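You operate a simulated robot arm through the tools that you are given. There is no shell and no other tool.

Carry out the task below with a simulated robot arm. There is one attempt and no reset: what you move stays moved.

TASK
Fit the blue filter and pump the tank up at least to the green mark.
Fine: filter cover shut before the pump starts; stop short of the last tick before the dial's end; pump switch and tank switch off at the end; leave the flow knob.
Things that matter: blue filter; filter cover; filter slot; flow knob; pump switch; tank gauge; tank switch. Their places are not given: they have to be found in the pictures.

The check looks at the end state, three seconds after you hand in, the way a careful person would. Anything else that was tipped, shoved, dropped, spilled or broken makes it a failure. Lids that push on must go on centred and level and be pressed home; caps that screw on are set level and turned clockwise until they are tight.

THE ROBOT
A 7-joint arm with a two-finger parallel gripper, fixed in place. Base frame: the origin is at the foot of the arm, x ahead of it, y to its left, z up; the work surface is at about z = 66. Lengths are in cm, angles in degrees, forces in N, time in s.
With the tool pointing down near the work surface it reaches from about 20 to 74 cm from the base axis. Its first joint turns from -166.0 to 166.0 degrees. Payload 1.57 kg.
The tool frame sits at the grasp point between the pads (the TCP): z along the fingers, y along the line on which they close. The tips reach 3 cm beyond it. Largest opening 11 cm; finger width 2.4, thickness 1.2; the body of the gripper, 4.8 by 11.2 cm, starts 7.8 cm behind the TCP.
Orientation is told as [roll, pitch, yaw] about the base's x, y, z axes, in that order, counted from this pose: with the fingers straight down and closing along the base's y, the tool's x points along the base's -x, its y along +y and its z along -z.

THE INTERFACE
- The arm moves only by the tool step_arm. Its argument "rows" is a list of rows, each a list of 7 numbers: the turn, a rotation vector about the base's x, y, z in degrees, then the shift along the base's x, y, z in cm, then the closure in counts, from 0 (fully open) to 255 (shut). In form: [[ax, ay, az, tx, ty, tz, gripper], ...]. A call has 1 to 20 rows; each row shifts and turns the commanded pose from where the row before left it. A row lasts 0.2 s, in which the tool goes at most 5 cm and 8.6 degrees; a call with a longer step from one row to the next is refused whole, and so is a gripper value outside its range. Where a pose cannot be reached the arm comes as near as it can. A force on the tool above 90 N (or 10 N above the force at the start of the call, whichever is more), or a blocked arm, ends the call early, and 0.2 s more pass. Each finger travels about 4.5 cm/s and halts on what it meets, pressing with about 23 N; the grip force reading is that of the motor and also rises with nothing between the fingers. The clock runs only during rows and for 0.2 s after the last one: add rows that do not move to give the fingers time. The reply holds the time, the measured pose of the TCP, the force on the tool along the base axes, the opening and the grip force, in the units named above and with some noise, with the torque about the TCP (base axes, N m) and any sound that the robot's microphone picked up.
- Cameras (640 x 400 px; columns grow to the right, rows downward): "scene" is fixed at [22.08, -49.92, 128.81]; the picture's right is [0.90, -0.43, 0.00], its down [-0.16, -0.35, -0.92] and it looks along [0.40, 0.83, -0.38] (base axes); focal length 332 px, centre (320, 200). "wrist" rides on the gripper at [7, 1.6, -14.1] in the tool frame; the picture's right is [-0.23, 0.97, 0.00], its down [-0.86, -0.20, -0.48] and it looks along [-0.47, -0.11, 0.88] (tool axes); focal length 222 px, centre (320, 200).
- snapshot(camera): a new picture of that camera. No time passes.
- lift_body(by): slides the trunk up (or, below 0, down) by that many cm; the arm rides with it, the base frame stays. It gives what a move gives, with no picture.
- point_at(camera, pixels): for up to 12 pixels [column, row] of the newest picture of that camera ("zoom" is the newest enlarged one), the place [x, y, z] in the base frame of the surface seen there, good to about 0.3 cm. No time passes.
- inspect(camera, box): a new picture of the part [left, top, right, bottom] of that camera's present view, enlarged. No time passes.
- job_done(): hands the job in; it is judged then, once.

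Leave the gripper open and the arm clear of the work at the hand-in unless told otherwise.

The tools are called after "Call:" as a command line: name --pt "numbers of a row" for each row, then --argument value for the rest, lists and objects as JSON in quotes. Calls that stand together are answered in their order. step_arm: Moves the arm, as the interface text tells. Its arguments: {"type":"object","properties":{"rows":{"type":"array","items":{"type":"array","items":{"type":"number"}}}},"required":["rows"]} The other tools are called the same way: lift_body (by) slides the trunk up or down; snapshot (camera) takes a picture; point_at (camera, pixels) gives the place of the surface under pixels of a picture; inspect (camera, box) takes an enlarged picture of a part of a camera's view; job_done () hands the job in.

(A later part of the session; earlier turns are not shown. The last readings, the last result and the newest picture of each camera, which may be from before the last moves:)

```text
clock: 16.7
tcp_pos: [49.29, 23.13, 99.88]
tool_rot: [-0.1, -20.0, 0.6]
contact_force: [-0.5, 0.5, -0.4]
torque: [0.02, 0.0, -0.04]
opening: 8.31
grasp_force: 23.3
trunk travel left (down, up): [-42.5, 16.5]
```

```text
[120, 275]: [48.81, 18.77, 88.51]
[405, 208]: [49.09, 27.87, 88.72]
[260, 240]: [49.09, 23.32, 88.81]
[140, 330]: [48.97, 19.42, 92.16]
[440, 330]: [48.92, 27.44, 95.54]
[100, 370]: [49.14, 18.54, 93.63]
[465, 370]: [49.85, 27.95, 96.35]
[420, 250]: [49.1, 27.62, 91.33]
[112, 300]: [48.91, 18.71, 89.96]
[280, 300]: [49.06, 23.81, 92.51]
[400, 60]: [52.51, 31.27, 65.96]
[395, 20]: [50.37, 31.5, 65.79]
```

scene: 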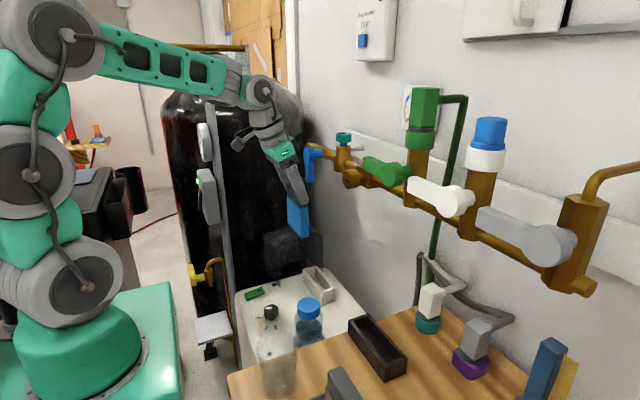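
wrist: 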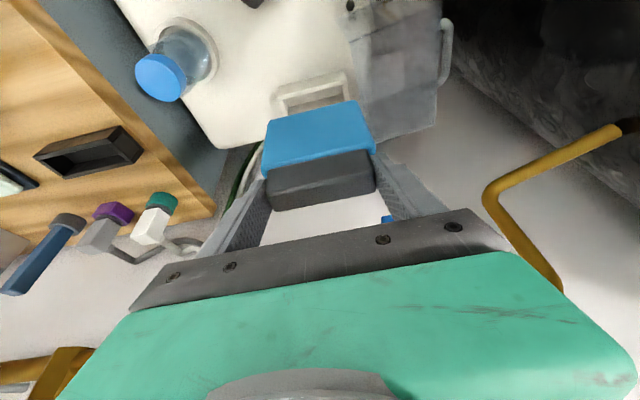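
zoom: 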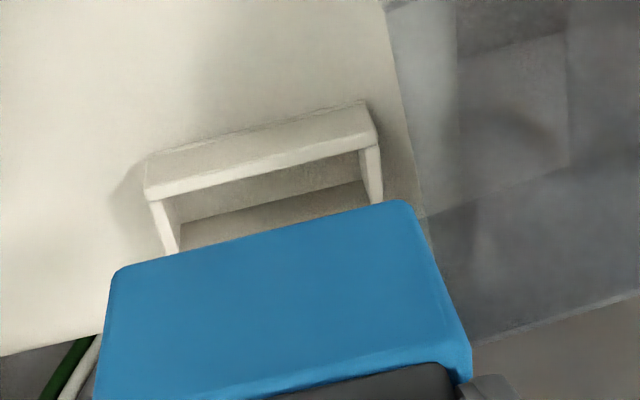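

The filter is vertical: front face x=49.0, y 18.5–27.95, bottom z≈87.8. The slot is y 17.0–29.05, and its front face is at x 53.6, so I need +5.7 in x and −0.2 in y. To stay below the blue valve, I descend first at this x to z≈85 and then move in.

Call:
step_arm --pt "0 0 0 0 -0.2 -3 200" --pt "0 0 0 0 0 -3 200" --pt "0 0 0 0 0 -3 200" --pt "0 0 0 0 0 -3 200" --pt "0 0 0 0 0 -2.5 200" --pt "0 0 0 1.5 0 0 200" --pt "0 0 0 1.5 0 0 200" --pt "0 0 0 1.5 0 0 200" --pt "0 0 0 1.2 0 0 200" --pt "0 0 0 0 0 0 200"

Call:
snapshot --camera "wrist"

Call:
inspect --camera "wrist" --box '[230, 80, 430, 220]'

Call:
inspect --camera "scene" --box '[230, 130, 370, 320]'

```text
clock: 18.9
tcp_pos: [55.08, 22.79, 85.43]
tool_rot: [0.0, -20.0, 0.5]
contact_force: [0.4, 0.7, -0.3]
torque: [0.03, 0.01, 0.01]
opening: 8.29
grasp_force: 23.2
trunk travel left (down, up): [-42.5, 16.5]
```

```text
taken
```

wrist: 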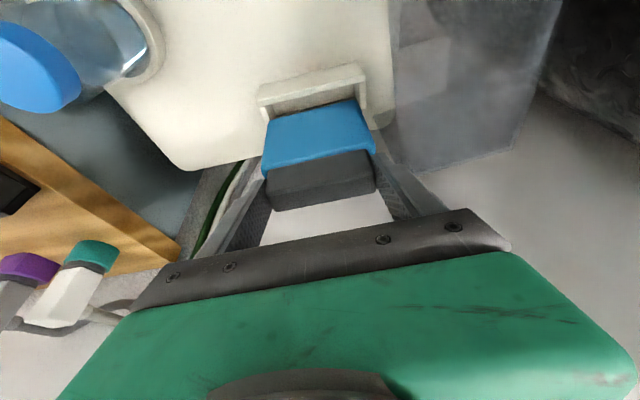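

```text
2.86 times, centred on (330, 150) of wrist
```

zoom: 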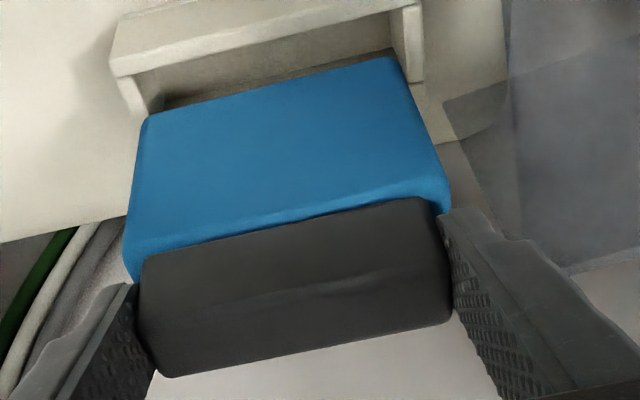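

```text
2.11 times, centred on (300, 225) of scene
```

zoom: 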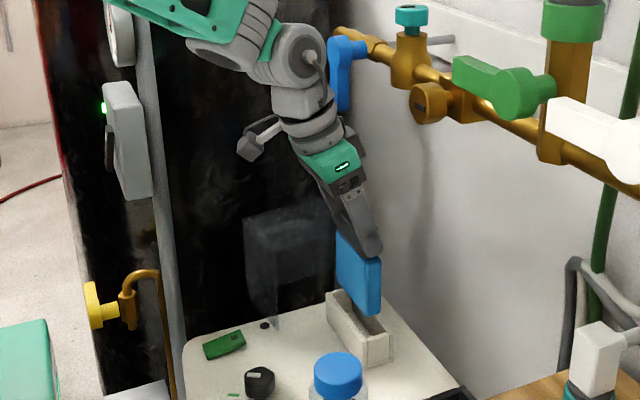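

Nearly over the slot. I check the filter's lower front edge against the slot's walls from this closer view.

Call:
point_at --camera "zoom" --pixels '[[150, 122], [395, 64], [270, 95], [140, 180], [430, 150], [280, 150], [126, 88], [400, 45], [270, 30], [150, 70], [380, 12], [416, 70]]'

Call:
point_at --camera "zoom" --pixels '[[120, 60], [414, 8], [140, 100], [412, 30], [155, 100], [392, 40], [270, 48], [250, 75], [300, 40], [300, 20], [200, 50], [118, 30]]'

```text
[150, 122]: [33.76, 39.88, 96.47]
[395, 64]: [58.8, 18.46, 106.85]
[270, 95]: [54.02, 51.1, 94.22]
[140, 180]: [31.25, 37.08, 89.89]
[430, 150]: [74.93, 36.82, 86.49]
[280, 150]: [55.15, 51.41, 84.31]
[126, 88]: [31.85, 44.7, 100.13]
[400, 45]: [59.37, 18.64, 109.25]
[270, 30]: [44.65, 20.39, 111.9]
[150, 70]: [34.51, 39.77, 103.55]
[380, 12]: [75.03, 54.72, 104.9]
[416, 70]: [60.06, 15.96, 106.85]
```

```text
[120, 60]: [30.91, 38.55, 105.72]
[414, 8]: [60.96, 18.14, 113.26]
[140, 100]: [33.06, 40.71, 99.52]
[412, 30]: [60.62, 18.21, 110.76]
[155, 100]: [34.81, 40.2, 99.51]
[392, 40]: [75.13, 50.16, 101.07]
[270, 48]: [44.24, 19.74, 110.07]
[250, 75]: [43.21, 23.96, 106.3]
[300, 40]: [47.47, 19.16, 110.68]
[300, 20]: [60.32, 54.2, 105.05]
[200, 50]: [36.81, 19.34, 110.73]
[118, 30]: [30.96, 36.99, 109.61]
```

That zoom was the scene one. I re-take the wrist zoom and repeat the measurement.

Call:
inspect --camera "wrist" --box '[230, 60, 430, 200]'

Call:
point_at --camera "zoom" --pixels '[[150, 180], [395, 122], [270, 152], [140, 240], [430, 210], [280, 210], [126, 130], [412, 65], [270, 95], [130, 150], [402, 80], [416, 125]]'

Call:
point_at --camera "zoom" --pixels '[[115, 115], [416, 60], [130, 145], [410, 85], [148, 165], [396, 110], [270, 110], [250, 130], [300, 125], [300, 85], [200, 110], [160, 155]]'

```text
2.86 times, centred on (330, 130) of wrist
```

zoom: 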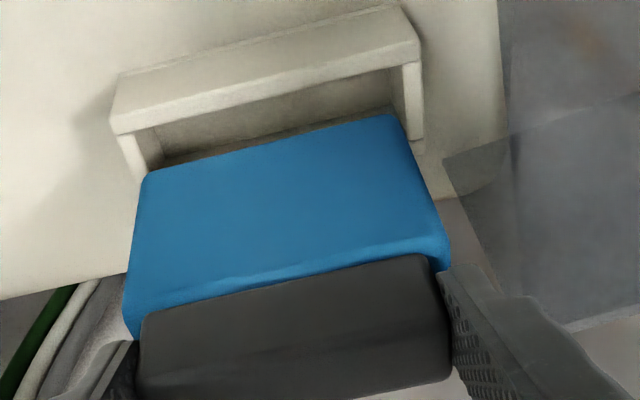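

```text
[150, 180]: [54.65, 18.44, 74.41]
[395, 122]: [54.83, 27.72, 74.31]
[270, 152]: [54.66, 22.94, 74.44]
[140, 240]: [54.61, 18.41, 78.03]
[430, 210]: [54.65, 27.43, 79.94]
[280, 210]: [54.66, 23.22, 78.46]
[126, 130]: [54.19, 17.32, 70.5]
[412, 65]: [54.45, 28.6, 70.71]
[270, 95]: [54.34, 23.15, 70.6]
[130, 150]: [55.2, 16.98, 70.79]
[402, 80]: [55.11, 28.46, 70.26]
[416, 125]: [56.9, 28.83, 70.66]
```

```text
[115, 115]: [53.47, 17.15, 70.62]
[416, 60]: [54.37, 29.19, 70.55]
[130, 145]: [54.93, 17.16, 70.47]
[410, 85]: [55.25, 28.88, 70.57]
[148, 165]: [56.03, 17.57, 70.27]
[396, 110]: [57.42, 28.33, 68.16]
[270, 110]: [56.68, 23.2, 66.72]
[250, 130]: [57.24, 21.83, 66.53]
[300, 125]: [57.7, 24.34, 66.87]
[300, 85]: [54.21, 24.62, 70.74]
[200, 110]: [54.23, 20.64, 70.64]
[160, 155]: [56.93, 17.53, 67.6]
```

The filter's front face is at x 54.65 with y centre 23.1. The slot's inner front edge is ≈54.45 with centre 23.1, so they are aligned. I lower it slowly with +0.1 in x, watching the force.

Call:
step_arm --pt "0 0 0 0.1 0 -1 200" --pt "0 0 0 0 0 -1 200" --pt "0 0 0 0 0 -1 200" --pt "0 0 0 0 0 -1 200" --pt "0 0 0 0 0 -0.7 200" --pt "0 0 0 0 0 -0.6 200" --pt "0 0 0 0 0 0 200"

Call:
inspect --camera "wrist" --box '[230, 60, 430, 220]'

Call:
inspect --camera "scene" --box '[230, 170, 370, 320]'

```text
clock: 20.5
tcp_pos: [55.13, 22.8, 80.13]
tool_rot: [-0.1, -19.9, 0.4]
contact_force: [0.0, 0.1, 0.4]
torque: [0.03, 0.04, 0.03]
opening: 8.29
grasp_force: 23.3
trunk travel left (down, up): [-42.5, 16.5]
```

```text
2.50 times, centred on (330, 140) of wrist
```

zoom: 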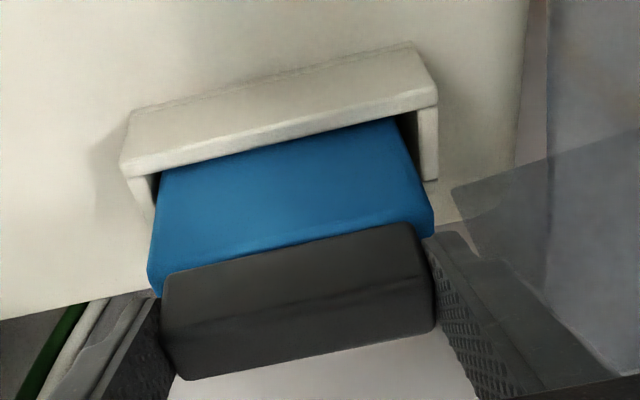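

```text
2.67 times, centred on (300, 245) of scene
```

zoom: 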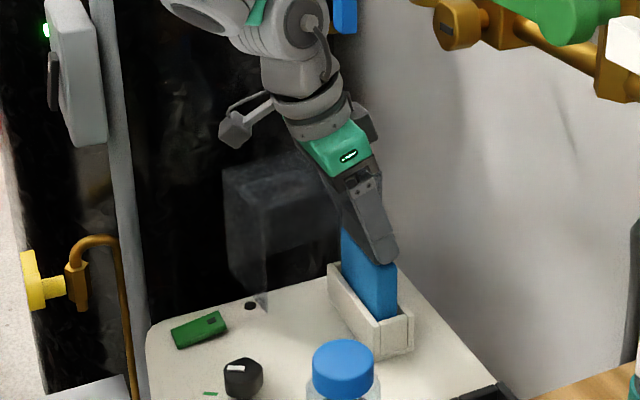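

The filter is going in freely without force. I continue in small steps until it touches the floor, expected at TCP z≈78.9.

Call:
step_arm --pt "0 0 0 0 0 -0.5 200" --pt "0 0 0 0 0 -0.3 200" --pt "0 0 0 0 0 -0.2 200" --pt "0 0 0 0 0 -0.2 200" --pt "0 0 0 0 0 0 200"

```text
clock: 21.7
tcp_pos: [54.93, 22.78, 78.93]
tool_rot: [-0.1, -20.1, 0.5]
contact_force: [0.6, -0.5, -0.3]
torque: [0.01, 0.01, -0.03]
opening: 8.3
grasp_force: 22.9
trunk travel left (down, up): [-42.5, 16.5]
```

Call:
step_arm --pt "0 0 0 0 0 -0.15 200" --pt "0 0 0 0 0 -0.15 200" --pt "0 0 0 0 0 -0.15 200" --pt "0 0 0 0 0 0 200"

Call:
inspect --camera "wrist" --box '[230, 60, 430, 220]'

Call:
point_at --camera "zoom" --pixels '[[190, 350], [410, 305], [300, 330], [300, 280], [165, 280], [420, 225], [280, 200], [300, 370]]'

```text
clock: 22.7
tcp_pos: [55.19, 22.82, 78.83]
tool_rot: [0.1, -20.4, 0.4]
contact_force: [0.0, -0.2, 21.7]
torque: [-0.11, -0.29, -0.02]
opening: 8.34
grasp_force: 22.5
trunk travel left (down, up): [-42.5, 16.5]
```

```text
2.50 times, centred on (330, 140) of wrist
```

zoom: 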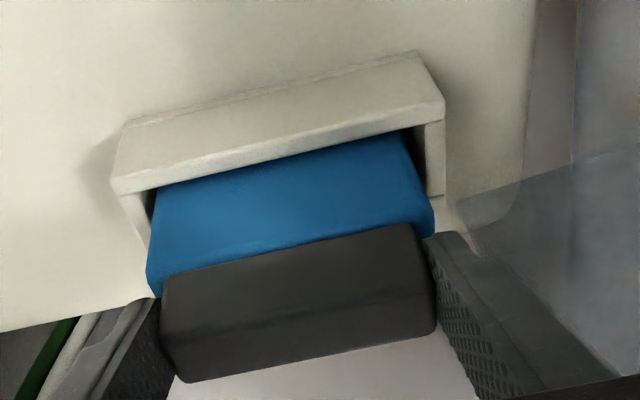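

```text
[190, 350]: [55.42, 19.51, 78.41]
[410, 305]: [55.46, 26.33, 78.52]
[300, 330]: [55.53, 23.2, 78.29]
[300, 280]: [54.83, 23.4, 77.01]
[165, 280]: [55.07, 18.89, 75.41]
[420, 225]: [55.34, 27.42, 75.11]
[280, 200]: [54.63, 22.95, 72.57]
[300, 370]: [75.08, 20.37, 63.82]
```

Floor contact: 21.7 N upward at TCP z 78.83, with the handle top at 78.4, level at both ends. It is seated. I relieve the push, open only slightly (the cover mouth is near the +y finger), then rise straight up.

Call:
step_arm --pt "0 0 0 0 0 0.25 200" --pt "0 0 0 0 0 0 60" --pt "0 0 0 0 0 0 42" --pt "0 0 0 0 0 0 40" --pt "0 0 0 0 0 0 40"

Call:
inspect --camera "wrist" --box '[230, 60, 430, 220]'

```text
clock: 23.9
tcp_pos: [55.02, 22.75, 78.66]
tool_rot: [-0.1, -20.0, 0.5]
contact_force: [-0.8, 0.5, 0.1]
torque: [-0.02, -0.01, -0.03]
opening: 9.27
grasp_force: 0.0
trunk travel left (down, up): [-42.5, 16.5]
```

```text
2.50 times, centred on (330, 140) of wrist
```

zoom: 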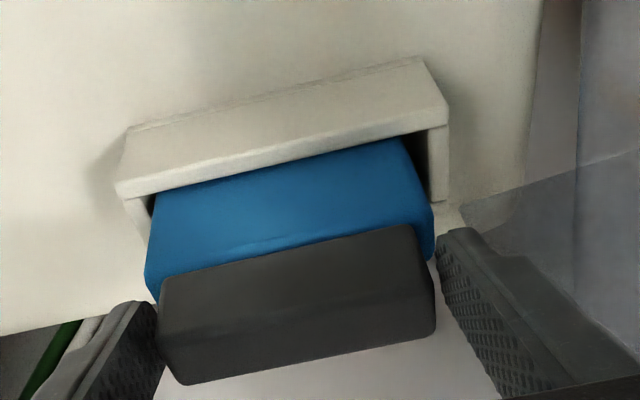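

Released; the filter stands alone. I rise 5 cm, back off in −x, then rise further and look.

Call:
step_arm --pt "0 0 0 0 0 0.5 40" --pt "0 0 0 0 0 1.5 40" --pt "0 0 0 0 0 2 40" --pt "0 0 0 -1 0 1.5 40" --pt "0 0 0 -3 0 2 40" --pt "0 0 0 -3 0 3 20" --pt "0 0 0 -3 0 3 0" --pt "0 0 0 -2 0 3 0" --pt "0 0 0 0 0 0 0"

Call:
snapshot --camera "wrist"

Call:
snapshot --camera "scene"

Call:
inspect --camera "wrist" --box '[240, 20, 500, 180]'

```text
clock: 25.9
tcp_pos: [43.09, 22.84, 95.3]
tool_rot: [0.0, -20.1, 0.5]
contact_force: [-0.5, 0.3, 1.3]
torque: [0.0, -0.03, -0.01]
opening: 10.98
grasp_force: 0.0
trunk travel left (down, up): [-42.5, 16.5]
```

```text
taken
```

wrist: 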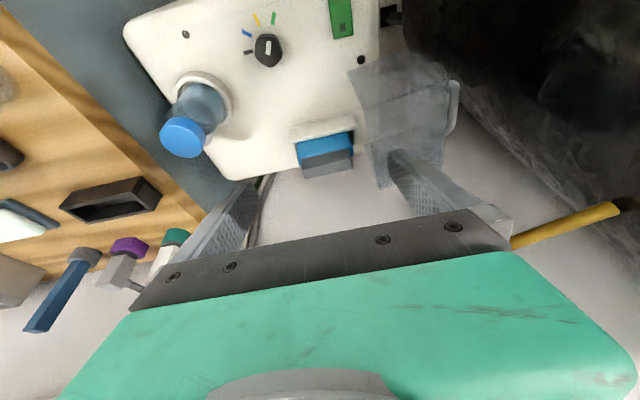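

```text
taken
```

scene: 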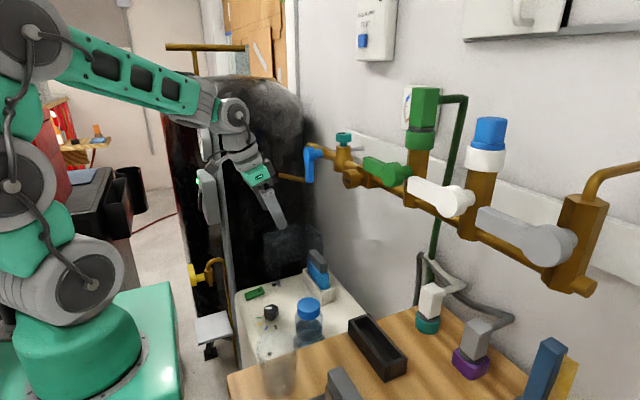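

```text
2.46 times, centred on (370, 100) of wrist
```

zoom: 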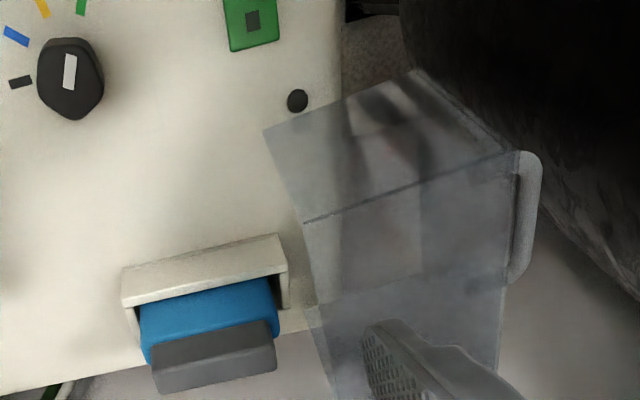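

The filter sits upright in the slot. Next is the cover: I'd hook behind its roof (y≈40.5, z 76–79) with closed fingers and swing it toward −y. I check the bronze pipe, blue valve, tank surface and cover edges around there.

Call:
point_at --camera "scene" --pixels '[[285, 177], [300, 180], [308, 152], [309, 180], [325, 152], [304, 165], [270, 190], [290, 210], [280, 260], [290, 235], [265, 245], [300, 225]]'

Call:
point_at --camera "wrist" --pixels '[[520, 240], [560, 225], [610, 212], [365, 110], [375, 80], [448, 85], [445, 150], [455, 90], [456, 120], [440, 185], [420, 60], [400, 160]]'

Call:
inspect --camera "scene" --box '[240, 130, 340, 290]'

```text
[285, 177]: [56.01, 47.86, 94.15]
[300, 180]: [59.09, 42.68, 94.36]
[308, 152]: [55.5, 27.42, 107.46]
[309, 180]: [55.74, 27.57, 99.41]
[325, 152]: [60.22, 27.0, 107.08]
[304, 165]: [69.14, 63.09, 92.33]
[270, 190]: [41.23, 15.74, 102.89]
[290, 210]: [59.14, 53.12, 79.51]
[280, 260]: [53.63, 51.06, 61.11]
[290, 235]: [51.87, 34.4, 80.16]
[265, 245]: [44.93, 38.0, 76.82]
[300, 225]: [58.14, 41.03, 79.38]
```

```text
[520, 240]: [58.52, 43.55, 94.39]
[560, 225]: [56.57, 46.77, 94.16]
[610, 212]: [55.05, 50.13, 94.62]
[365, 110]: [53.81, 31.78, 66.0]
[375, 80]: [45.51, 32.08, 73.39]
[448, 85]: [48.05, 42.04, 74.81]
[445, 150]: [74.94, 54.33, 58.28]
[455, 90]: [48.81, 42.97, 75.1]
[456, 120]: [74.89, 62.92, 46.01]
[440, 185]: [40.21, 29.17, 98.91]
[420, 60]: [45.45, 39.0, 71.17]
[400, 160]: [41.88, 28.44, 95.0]
```

```text
2.50 times, centred on (290, 210) of scene
```

zoom: 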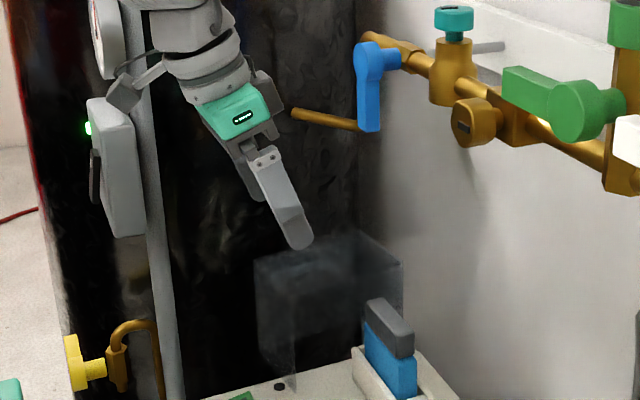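

The cover's roof edge is at about y 40.9, z 79.8, its side walls at x 45.5 and 61, with the handle at x 48.4–55.5, z≈75. The pipe is at x≥55, z 94. I'll close the fingers, roll +25°/pitch −15° so the hand leans toward me, and hover above and behind the cover edge at x≈47–50.

Call:
step_arm --pt "0 5 0 0.5 2 0.5 100" --pt "8.05 0 2.16 0.5 3 0 200" --pt "8.05 0 2.16 0.5 3 0 255" --pt "8.05 0 2.16 0.8 3 0 255" --pt "0 0 0 0.8 3 0 255" --pt "0 0 0 0.7 1.7 -2 255" --pt "0 0 0 0 0 -2 255" --pt "0 0 0 0 0 0 255"

Call:
snapshot --camera "wrist"

Call:
snapshot --camera "scene"

Call:
inspect --camera "scene" --box '[210, 130, 370, 300]'

```text
clock: 27.7
tcp_pos: [46.88, 38.45, 91.69]
tool_rot: [25.0, -15.3, 0.4]
contact_force: [0.4, 0.5, 0.4]
torque: [0.02, -0.01, 0.01]
opening: 0.01
grasp_force: 21.4
trunk travel left (down, up): [-42.5, 16.5]
```

```text
taken
```

wrist: 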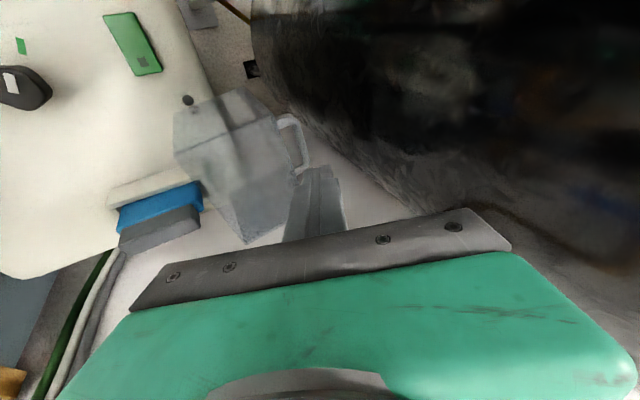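

```text
taken
```

scene: 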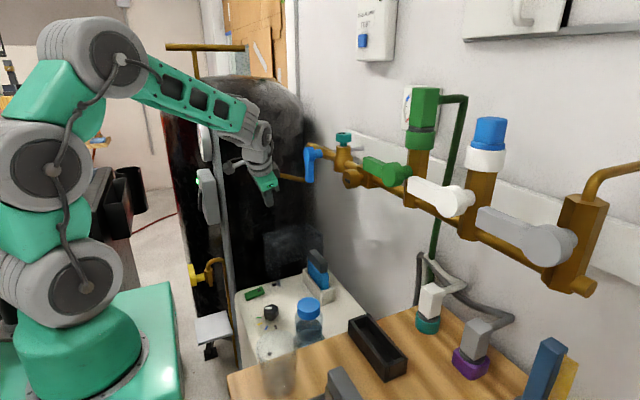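

```text
2.35 times, centred on (290, 215) of scene
```

zoom: 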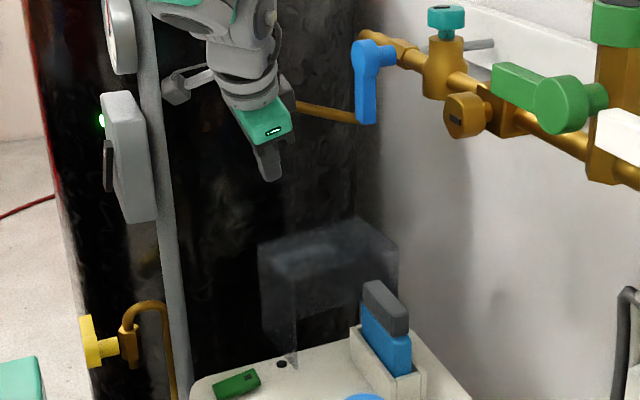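

The hand hovers behind and above the cover. I zoom the wrist picture to check the cover's edge and handle once more.

Call:
inspect --camera "wrist" --box '[160, 70, 360, 260]'

Call:
point_at --camera "wrist" --pixels '[[235, 92], [272, 118], [178, 108], [250, 235], [292, 120], [305, 150], [230, 130], [240, 180], [220, 110], [285, 200], [300, 170], [350, 180]]'

```text
2.11 times, centred on (260, 165) of wrist
```

zoom: 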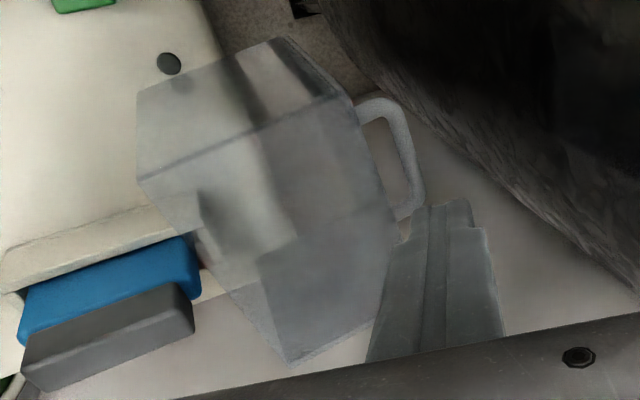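

```text
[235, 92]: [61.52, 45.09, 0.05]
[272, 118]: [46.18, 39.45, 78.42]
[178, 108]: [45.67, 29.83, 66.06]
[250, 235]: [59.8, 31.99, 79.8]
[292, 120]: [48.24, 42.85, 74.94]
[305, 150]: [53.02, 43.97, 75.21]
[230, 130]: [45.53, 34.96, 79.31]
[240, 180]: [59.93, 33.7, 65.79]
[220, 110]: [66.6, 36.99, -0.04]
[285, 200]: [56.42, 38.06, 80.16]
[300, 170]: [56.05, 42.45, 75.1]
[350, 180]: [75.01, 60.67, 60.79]
```

The roof edge runs at y≈40.9, z≈80; handle outer at y 44, z 75. I slide the closed fingers down behind the roof, above the handle, to TCP (49.3, 42.7, 80.2).

Call:
step_arm --pt "0 0 0 0.05 0.05 -2.7 255" --pt "0 0 0 0.47 0.85 -1.75 255" --pt "0 0 0 0.47 0.85 -1.75 255" --pt "0 0 0 0.47 0.85 -1.75 255" --pt "0 0 0 0.47 0.85 -1.75 255" --pt "0 0 0 0.47 0.85 -1.75 255" --pt "0 0 0 0 0 0 255"

Call:
inspect --camera "wrist" --box '[160, 70, 400, 260]'

Call:
inspect --camera "scene" --box '[230, 150, 350, 300]'

```text
clock: 29.3
tcp_pos: [49.36, 42.91, 80.26]
tool_rot: [25.0, -15.2, 0.3]
contact_force: [-0.9, -0.2, -0.1]
torque: [0.01, 0.01, -0.01]
opening: 0.0
grasp_force: 20.9
trunk travel left (down, up): [-42.5, 16.5]
```

```text
2.11 times, centred on (280, 165) of wrist
```

zoom: 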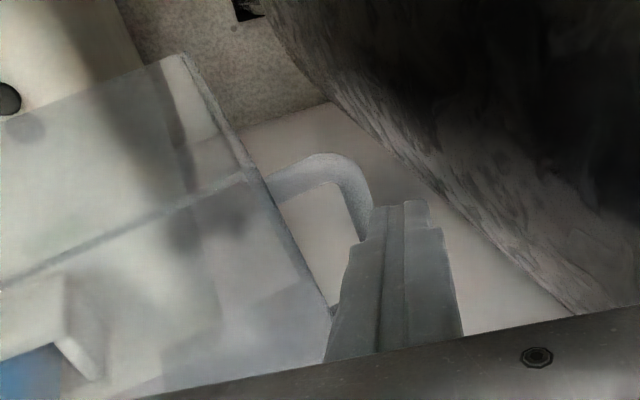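

```text
2.67 times, centred on (290, 225) of scene
```

zoom: 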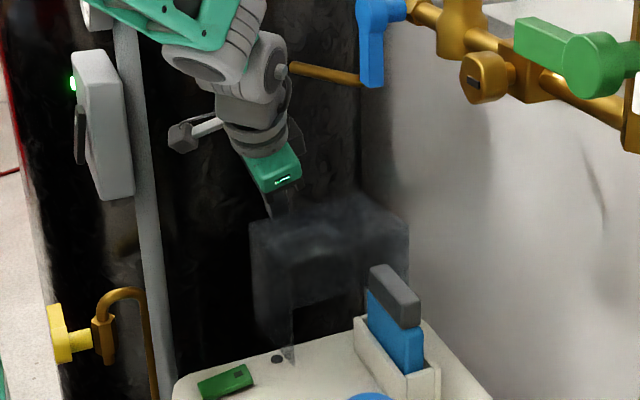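

The fingers are behind the roof, above the handle, with no contact. I now draw toward −y and up along the arc, slowly, to about 25° of swing, then look.

Call:
step_arm --pt "0 0 0 0 -0.8 0.2 255" --pt "0 0 0 0 -0.75 0.5 255" --pt "0 0 0 0 -0.75 0.5 255" --pt "0 0 0 0 -0.75 0.5 255" --pt "0 0 0 0 -0.75 0.5 255" --pt "0 0 0 0 -0.55 0.3 255" --pt "0 0 0 0 -0.55 0.3 255" --pt "0 0 0 0 -0.55 0.3 255" --pt "0 0 0 0 -0.55 0.3 255" --pt "0 0 0 0 0 0 255"

Call:
snapshot --camera "wrist"

Call:
inspect --camera "scene" --box '[230, 150, 350, 300]'

```text
clock: 31.5
tcp_pos: [49.36, 36.82, 83.61]
tool_rot: [25.0, -15.2, 0.4]
contact_force: [0.7, 0.8, -0.6]
torque: [-0.02, -0.02, -0.02]
opening: 0.02
grasp_force: 21.5
trunk travel left (down, up): [-42.5, 16.5]
```

```text
taken
```

wrist: 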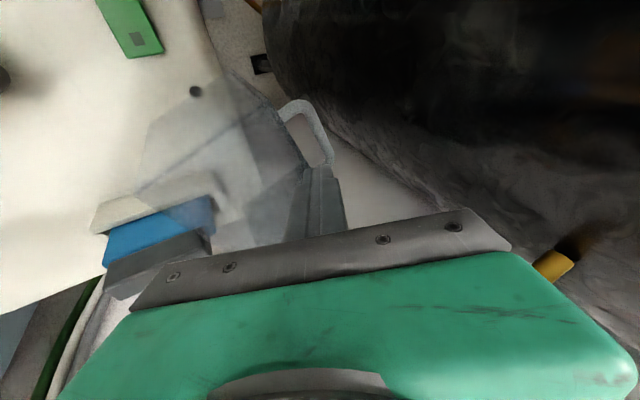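

```text
2.67 times, centred on (290, 225) of scene
```

zoom: 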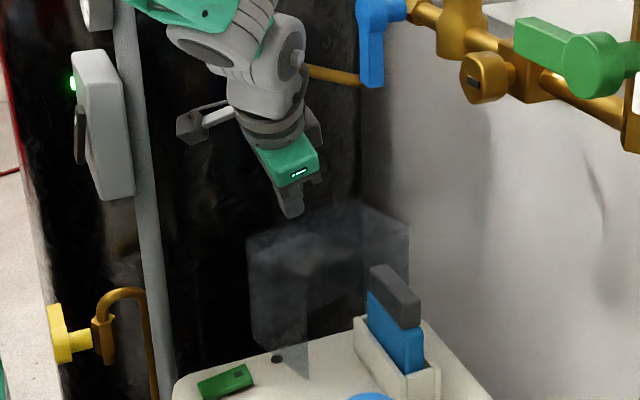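

The cover is swinging (its lower edge has tilted) with hardly any force. I continue along the arc to about 42° in small steps.

Call:
step_arm --pt "0 0 0 0 -0.7 0.35 255" --pt "0 0 0 0 -0.7 0.35 255" --pt "0 0 0 0 -0.7 0.35 255" --pt "0 0 0 0 -0.6 0.15 255" --pt "0 0 0 0 -0.6 0.15 255" --pt "0 0 0 0 -0.6 0.1 255" --pt "0 0 0 0 -0.6 0.1 255" --pt "0 0 0 0 0 0 255"

Call:
snapshot --camera "wrist"

Call:
inspect --camera "scene" --box '[230, 150, 350, 300]'

```text
clock: 33.3
tcp_pos: [49.38, 32.44, 85.27]
tool_rot: [25.0, -15.1, 0.4]
contact_force: [0.2, 0.7, -0.1]
torque: [0.0, -0.03, -0.01]
opening: 0.0
grasp_force: 21.5
trunk travel left (down, up): [-42.5, 16.5]
```

```text
taken
```

wrist: 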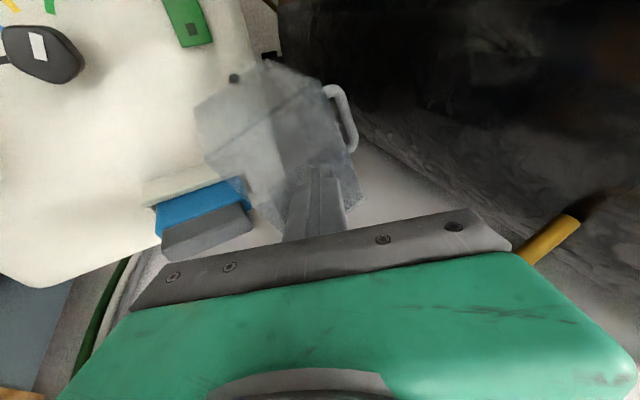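

```text
2.67 times, centred on (290, 225) of scene
```

zoom: 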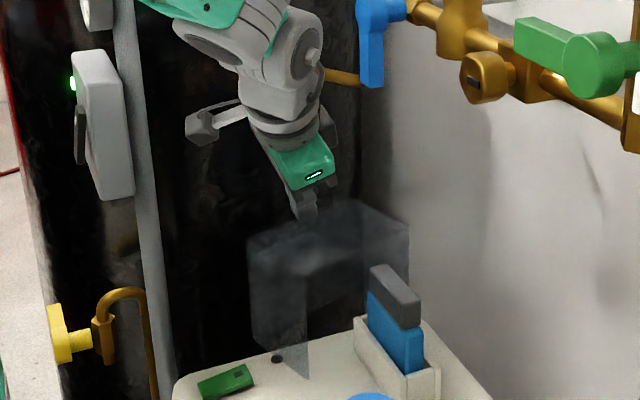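

The finger has slid over the top edge; the cover stays part-way by itself, so the hinge holds. I measure its present edge positions.

Call:
inspect --camera "wrist" --box '[180, 40, 400, 250]'

Call:
point_at --camera "wrist" --pixels '[[222, 140], [260, 120], [300, 110], [318, 92], [290, 150], [270, 200], [230, 120], [345, 100], [350, 130], [355, 185], [325, 95], [340, 150]]'

```text
1.90 times, centred on (290, 145) of wrist
```

zoom: 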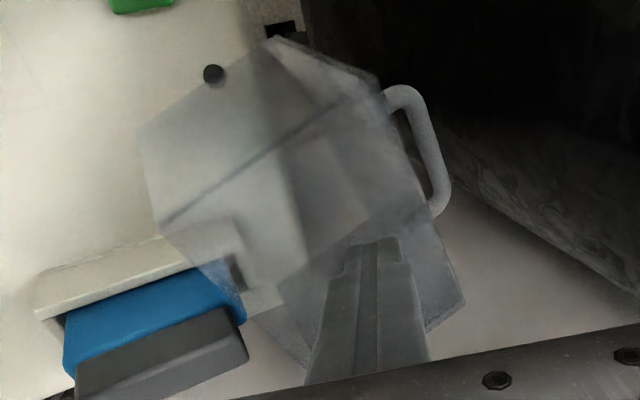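

```text
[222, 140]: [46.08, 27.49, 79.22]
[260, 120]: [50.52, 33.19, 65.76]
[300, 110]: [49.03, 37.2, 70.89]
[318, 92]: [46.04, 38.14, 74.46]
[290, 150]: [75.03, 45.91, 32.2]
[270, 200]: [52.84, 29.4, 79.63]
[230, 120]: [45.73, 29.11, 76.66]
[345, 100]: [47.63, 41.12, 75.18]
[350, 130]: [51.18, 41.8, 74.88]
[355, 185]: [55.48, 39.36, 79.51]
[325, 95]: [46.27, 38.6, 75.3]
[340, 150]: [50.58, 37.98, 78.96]
```

The cover has swung only about 10–12° (rim now y 27.5, handle y 41.8). I wait 0.6 s without moving to learn whether it holds or sinks back.

Call:
step_arm --pt "0 0 0 0 0 0.5 255" --pt "0 0 0 0 0 0.5 255" --pt "0 0 0 0 0 0 255"

Call:
snapshot --camera "wrist"

Call:
inspect --camera "wrist" --box '[180, 40, 400, 250]'

Call:
point_at --camera "zoom" --pixels '[[410, 100], [435, 150], [440, 190], [150, 150], [165, 215], [270, 50], [380, 95], [350, 220], [440, 290], [400, 200], [385, 130], [300, 130]]'

```text
clock: 34.1
tcp_pos: [49.38, 32.25, 86.22]
tool_rot: [25.0, -15.2, 0.4]
contact_force: [0.9, 0.6, 0.8]
torque: [-0.02, 0.0, -0.05]
opening: 0.0
grasp_force: 21.4
trunk travel left (down, up): [-42.5, 16.5]
```

```text
taken
```

wrist: 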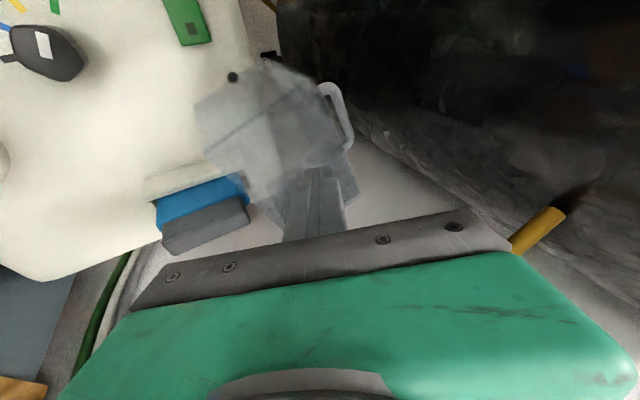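

```text
1.90 times, centred on (290, 145) of wrist
```

zoom: 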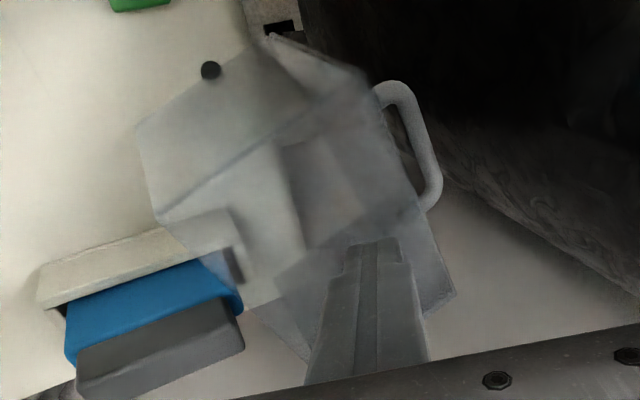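

```text
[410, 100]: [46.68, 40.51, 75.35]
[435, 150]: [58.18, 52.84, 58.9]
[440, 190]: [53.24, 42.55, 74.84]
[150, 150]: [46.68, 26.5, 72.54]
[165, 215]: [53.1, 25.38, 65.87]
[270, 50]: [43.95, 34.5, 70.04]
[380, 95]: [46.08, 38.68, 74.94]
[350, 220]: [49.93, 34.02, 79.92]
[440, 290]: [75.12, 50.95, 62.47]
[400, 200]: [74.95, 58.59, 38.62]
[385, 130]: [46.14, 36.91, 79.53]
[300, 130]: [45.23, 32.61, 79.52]
```

The front wall still reads level (z≈79.5–79.9) while its mouth, roof and handle all moved about 1.5–2.5 cm toward −y. So this cover seems to slide rather than swing. I'll back off and look at it unobstructed before going on.

Call:
step_arm --pt "0 0 0 0 0 3 255" --pt "0 0 0 -2 -3 2 255" --pt "-8.05 0 -2.16 -2 -4 1 255" --pt "-8.05 0 -2.16 -2 -4 0 255" --pt "-8.05 0 -2.16 -1 -2 0 255" --pt "0 0 0 0 0 0 255"

Call:
snapshot --camera "wrist"

Call:
snapshot --camera "scene"

Call:
inspect --camera "wrist" --box '[280, 20, 520, 180]'

Call:
inspect --camera "scene" --box '[240, 210, 360, 300]'

```text
clock: 35.5
tcp_pos: [42.21, 19.43, 92.38]
tool_rot: [-0.1, -15.1, 0.6]
contact_force: [0.8, -0.2, -1.0]
torque: [0.02, 0.04, 0.02]
opening: 0.0
grasp_force: 21.2
trunk travel left (down, up): [-42.5, 16.5]
```

```text
taken
```

wrist: 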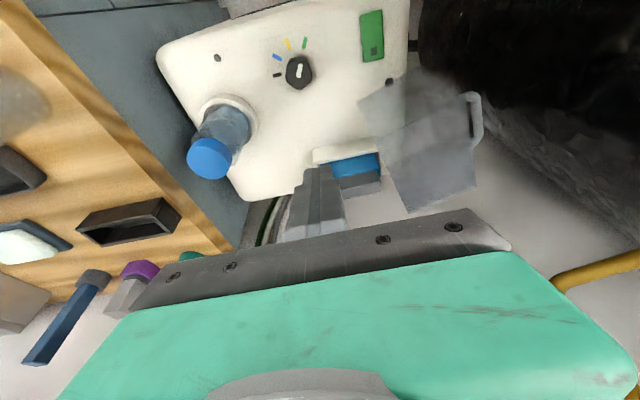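

```text
taken
```

scene: 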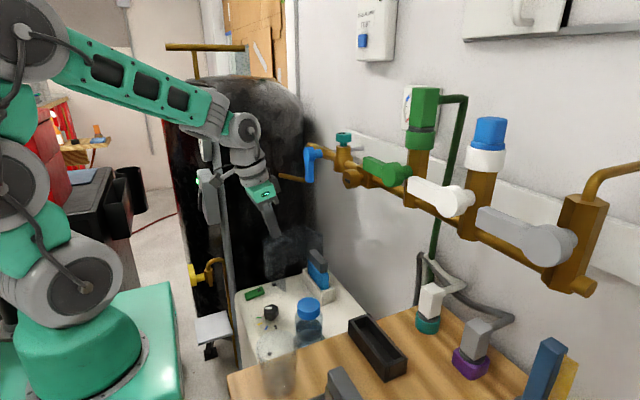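

```text
2.50 times, centred on (400, 100) of wrist
```

zoom: 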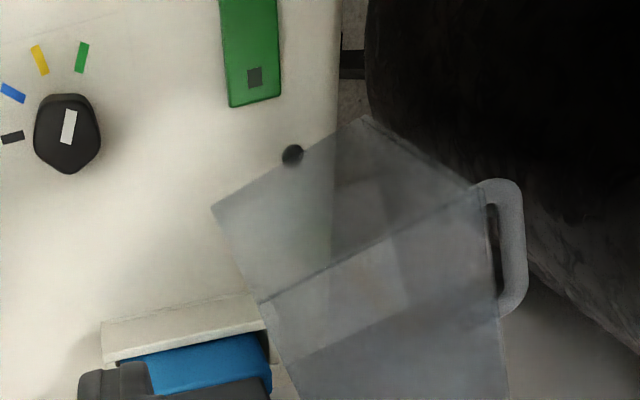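

```text
4.44 times, centred on (300, 255) of scene
```

zoom: 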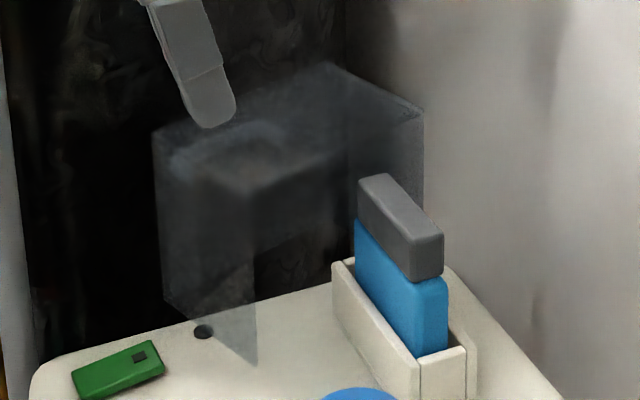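

So the cover is a sliding hood: it moved about 2.5–3 cm toward the slot with its walls still level and square. I must hook behind it again and push straight −y at constant height, with no lift. I return to the hover pose behind it.

Call:
step_arm --pt "8.05 0 2.16 1 3 1 255" --pt "8.05 0 2.16 1 3.5 0.5 255" --pt "8.05 0 2.16 1.5 4 0 255" --pt "0 0 0 1.5 4 -0.5 255" --pt "0 0 0 1.45 4 -1.4 255" --pt "0 0 0 0.5 0.85 -3 255" --pt "0 0 0 0.47 0.85 -1.75 255" --pt "0 0 0 0.47 0.85 -1.75 255" --pt "0 0 0 0.47 0.85 -1.75 255" --pt "0 0 0 0.47 0.85 -1.75 255" --pt "0 0 0 0.4 0.8 -1.75 255" --pt "0 0 0 0 0 0 255"

Call:
snapshot --camera "wrist"

Call:
inspect --camera "wrist" --box '[160, 40, 400, 250]'

```text
clock: 38.1
tcp_pos: [51.48, 43.03, 79.79]
tool_rot: [25.1, -15.3, 0.5]
contact_force: [1.0, -0.2, -0.7]
torque: [0.0, 0.02, -0.03]
opening: 0.01
grasp_force: 21.5
trunk travel left (down, up): [-42.5, 16.5]
```

```text
taken
```

wrist: 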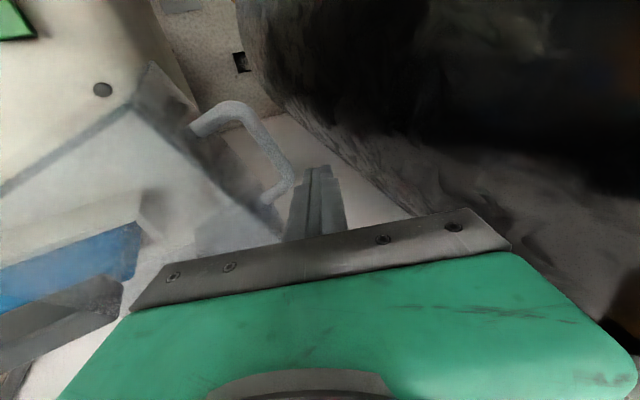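

```text
1.90 times, centred on (280, 145) of wrist
```

zoom: 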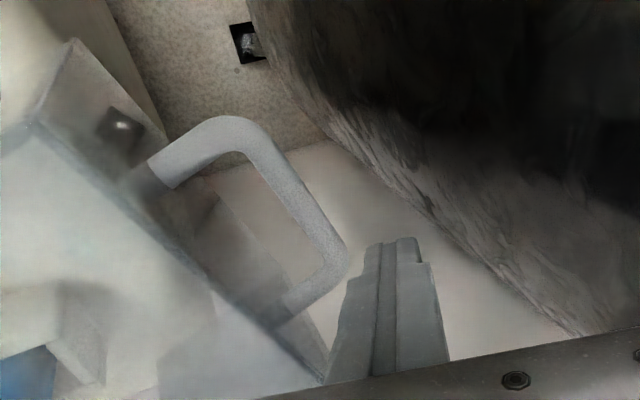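

Fingers are behind the hood. I measure the roof's upper and lower edges and the handle to see its exact attitude.

Call:
point_at --camera "zoom" --pixels '[[35, 130], [180, 265], [300, 365], [75, 45], [160, 130], [150, 170], [290, 300], [250, 140], [300, 200], [335, 260], [210, 230], [120, 180]]'

Call:
inspect --camera "scene" --box '[230, 170, 370, 300]'

```text
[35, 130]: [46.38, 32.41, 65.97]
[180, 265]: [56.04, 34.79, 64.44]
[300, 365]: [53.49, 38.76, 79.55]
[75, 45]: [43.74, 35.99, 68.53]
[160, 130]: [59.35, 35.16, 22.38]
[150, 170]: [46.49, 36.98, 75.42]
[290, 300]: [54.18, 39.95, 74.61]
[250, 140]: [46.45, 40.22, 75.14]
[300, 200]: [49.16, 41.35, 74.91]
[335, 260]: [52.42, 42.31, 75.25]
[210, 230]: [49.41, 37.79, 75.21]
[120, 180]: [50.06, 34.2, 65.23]
```

```text
3.08 times, centred on (300, 235) of scene
```

zoom: 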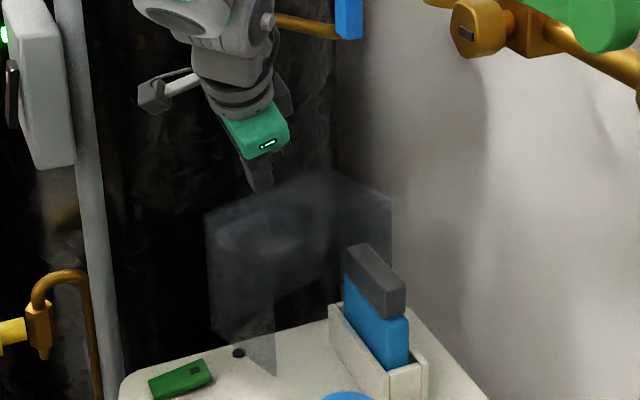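

The handle bar now reads (46.5,40.2) → (52.4,42.3): the cover has turned about 15° about the vertical, not just slid. I need to know how it is held. I sample more points on it from here.

Call:
inspect --camera "wrist" --box '[0, 40, 320, 260]'

Call:
point_at --camera "zoom" --pixels '[[290, 80], [330, 110], [380, 160], [430, 210], [480, 260], [520, 305], [300, 60], [340, 130], [400, 200], [450, 250], [250, 140], [200, 170]]'

Call:
point_at --camera "zoom" --pixels '[[150, 205], [100, 240], [50, 275], [250, 200], [300, 250], [350, 290], [400, 320], [200, 230], [300, 180], [420, 280], [350, 220], [310, 330]]'

```text
1.82 times, centred on (160, 150) of wrist
```

zoom: 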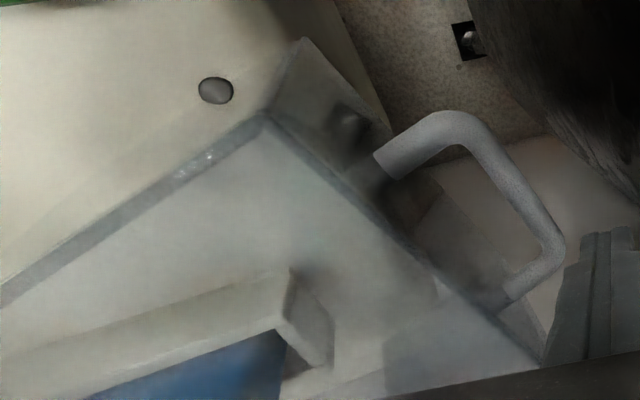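

```text
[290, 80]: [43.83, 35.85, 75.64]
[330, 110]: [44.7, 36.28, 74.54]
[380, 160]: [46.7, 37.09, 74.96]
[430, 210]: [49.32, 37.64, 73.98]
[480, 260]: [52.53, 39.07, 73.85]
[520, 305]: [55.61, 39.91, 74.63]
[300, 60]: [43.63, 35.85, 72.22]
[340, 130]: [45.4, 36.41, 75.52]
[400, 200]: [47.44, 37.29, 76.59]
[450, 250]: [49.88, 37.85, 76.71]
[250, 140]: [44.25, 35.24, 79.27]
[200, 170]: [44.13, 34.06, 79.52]
```

```text
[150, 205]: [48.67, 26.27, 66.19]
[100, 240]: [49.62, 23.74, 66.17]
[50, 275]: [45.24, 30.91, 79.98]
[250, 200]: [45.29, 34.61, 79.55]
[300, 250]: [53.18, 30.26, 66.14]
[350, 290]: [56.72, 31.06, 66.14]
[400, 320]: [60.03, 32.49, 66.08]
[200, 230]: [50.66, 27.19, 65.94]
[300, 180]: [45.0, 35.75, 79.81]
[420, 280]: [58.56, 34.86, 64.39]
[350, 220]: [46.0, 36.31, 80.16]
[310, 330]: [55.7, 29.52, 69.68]
```

The back wall fits a straight line turned 18.7° (corner now at (43.6, 35.8)), and the turn centre works out near (60, 31.5). So the cover is a hood on a vertical hinge there. A 90° swing would put it over x 50–62, y 16–31, exactly over the slot, with the handle facing −x.

I'll lift the fingers out, make the tool vertical, and push the hood round that arc.

Call:
step_arm --pt "0 0 0 -0.47 -0.85 1.75 255" --pt "0 0 0 -0.47 -0.85 1.75 255" --pt "0 0 0 -0.47 -0.85 1.75 255" --pt "0 0 0 -0.47 -0.85 1.75 255" --pt "0 0 0 -0.47 -0.85 1.75 255" --pt "0 0 0 -0.47 -0.85 1.75 255" --pt "-8.05 0 -2.16 -0.7 0.3 1 255" --pt "-8.05 0 -2.16 -0.7 0.3 0 255" --pt "-8.05 0 -2.16 -0.7 0.3 0 255" --pt "0 7.5 0 -0.6 0.4 0 255" --pt "0 7.5 0 -0.6 0.3 0 255" --pt "0 0 0 0 0 0 255"

Call:
snapshot --camera "wrist"

Call:
snapshot --camera "scene"

```text
clock: 40.1
tcp_pos: [46.96, 36.49, 91.7]
tool_rot: [0.4, -14.3, 0.5]
contact_force: [13.5, -80.5, 12.1]
torque: [11.05, 3.21, 9.39]
opening: 0.0
grasp_force: 21.3
trunk travel left (down, up): [-42.5, 16.5]
stopped in row 10: the force on the tool passed its limit at 102 N (the readings are from after the stop); the commanded pose is now the measured one
```

```text
taken
```

wrist: 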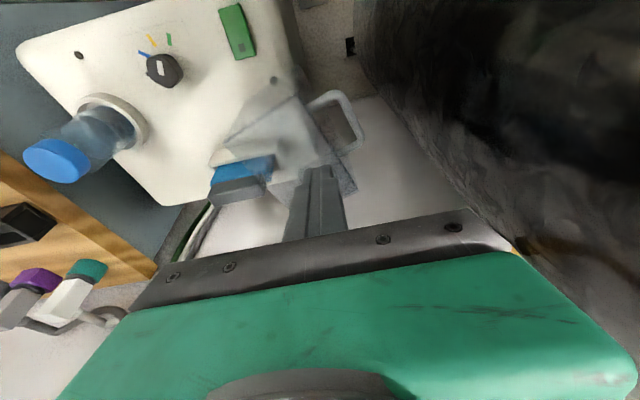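

```text
taken
```

scene: 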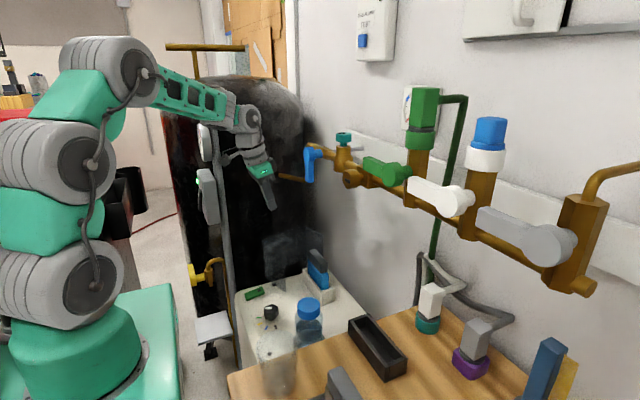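

The wrist touched something on the +y side (80 N along −y), most likely the tank. I back off toward −y at once.

Call:
step_arm --pt "0 0 0 0.3 -1.5 0 255" --pt "0 0 0 0.3 -2 0 255" --pt "0 0 0 0 -2 0 255" --pt "0 0 0 0 0 0 255"

Call:
snapshot --camera "scene"

Call:
inspect --camera "scene" --box '[150, 60, 330, 300]'

```text
clock: 41.1
tcp_pos: [47.28, 32.4, 90.93]
tool_rot: [0.1, -14.3, 0.9]
contact_force: [-0.5, -0.1, -0.2]
torque: [0.01, -0.01, -0.02]
opening: 0.0
grasp_force: 21.0
trunk travel left (down, up): [-42.5, 16.5]
```

```text
taken
```

scene: 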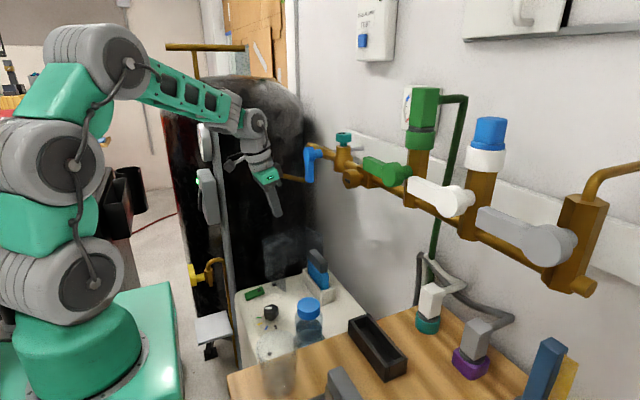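

```text
1.67 times, centred on (240, 180) of scene
```

zoom: 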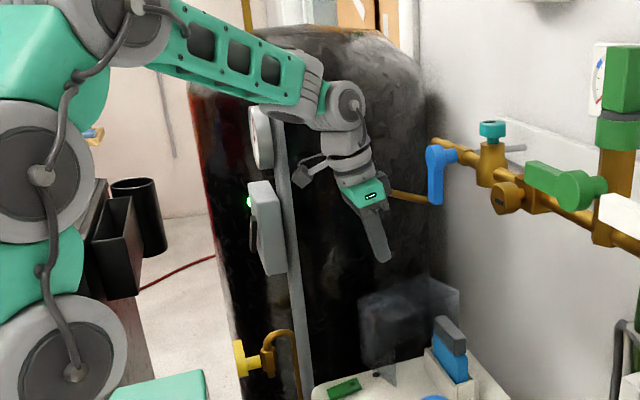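

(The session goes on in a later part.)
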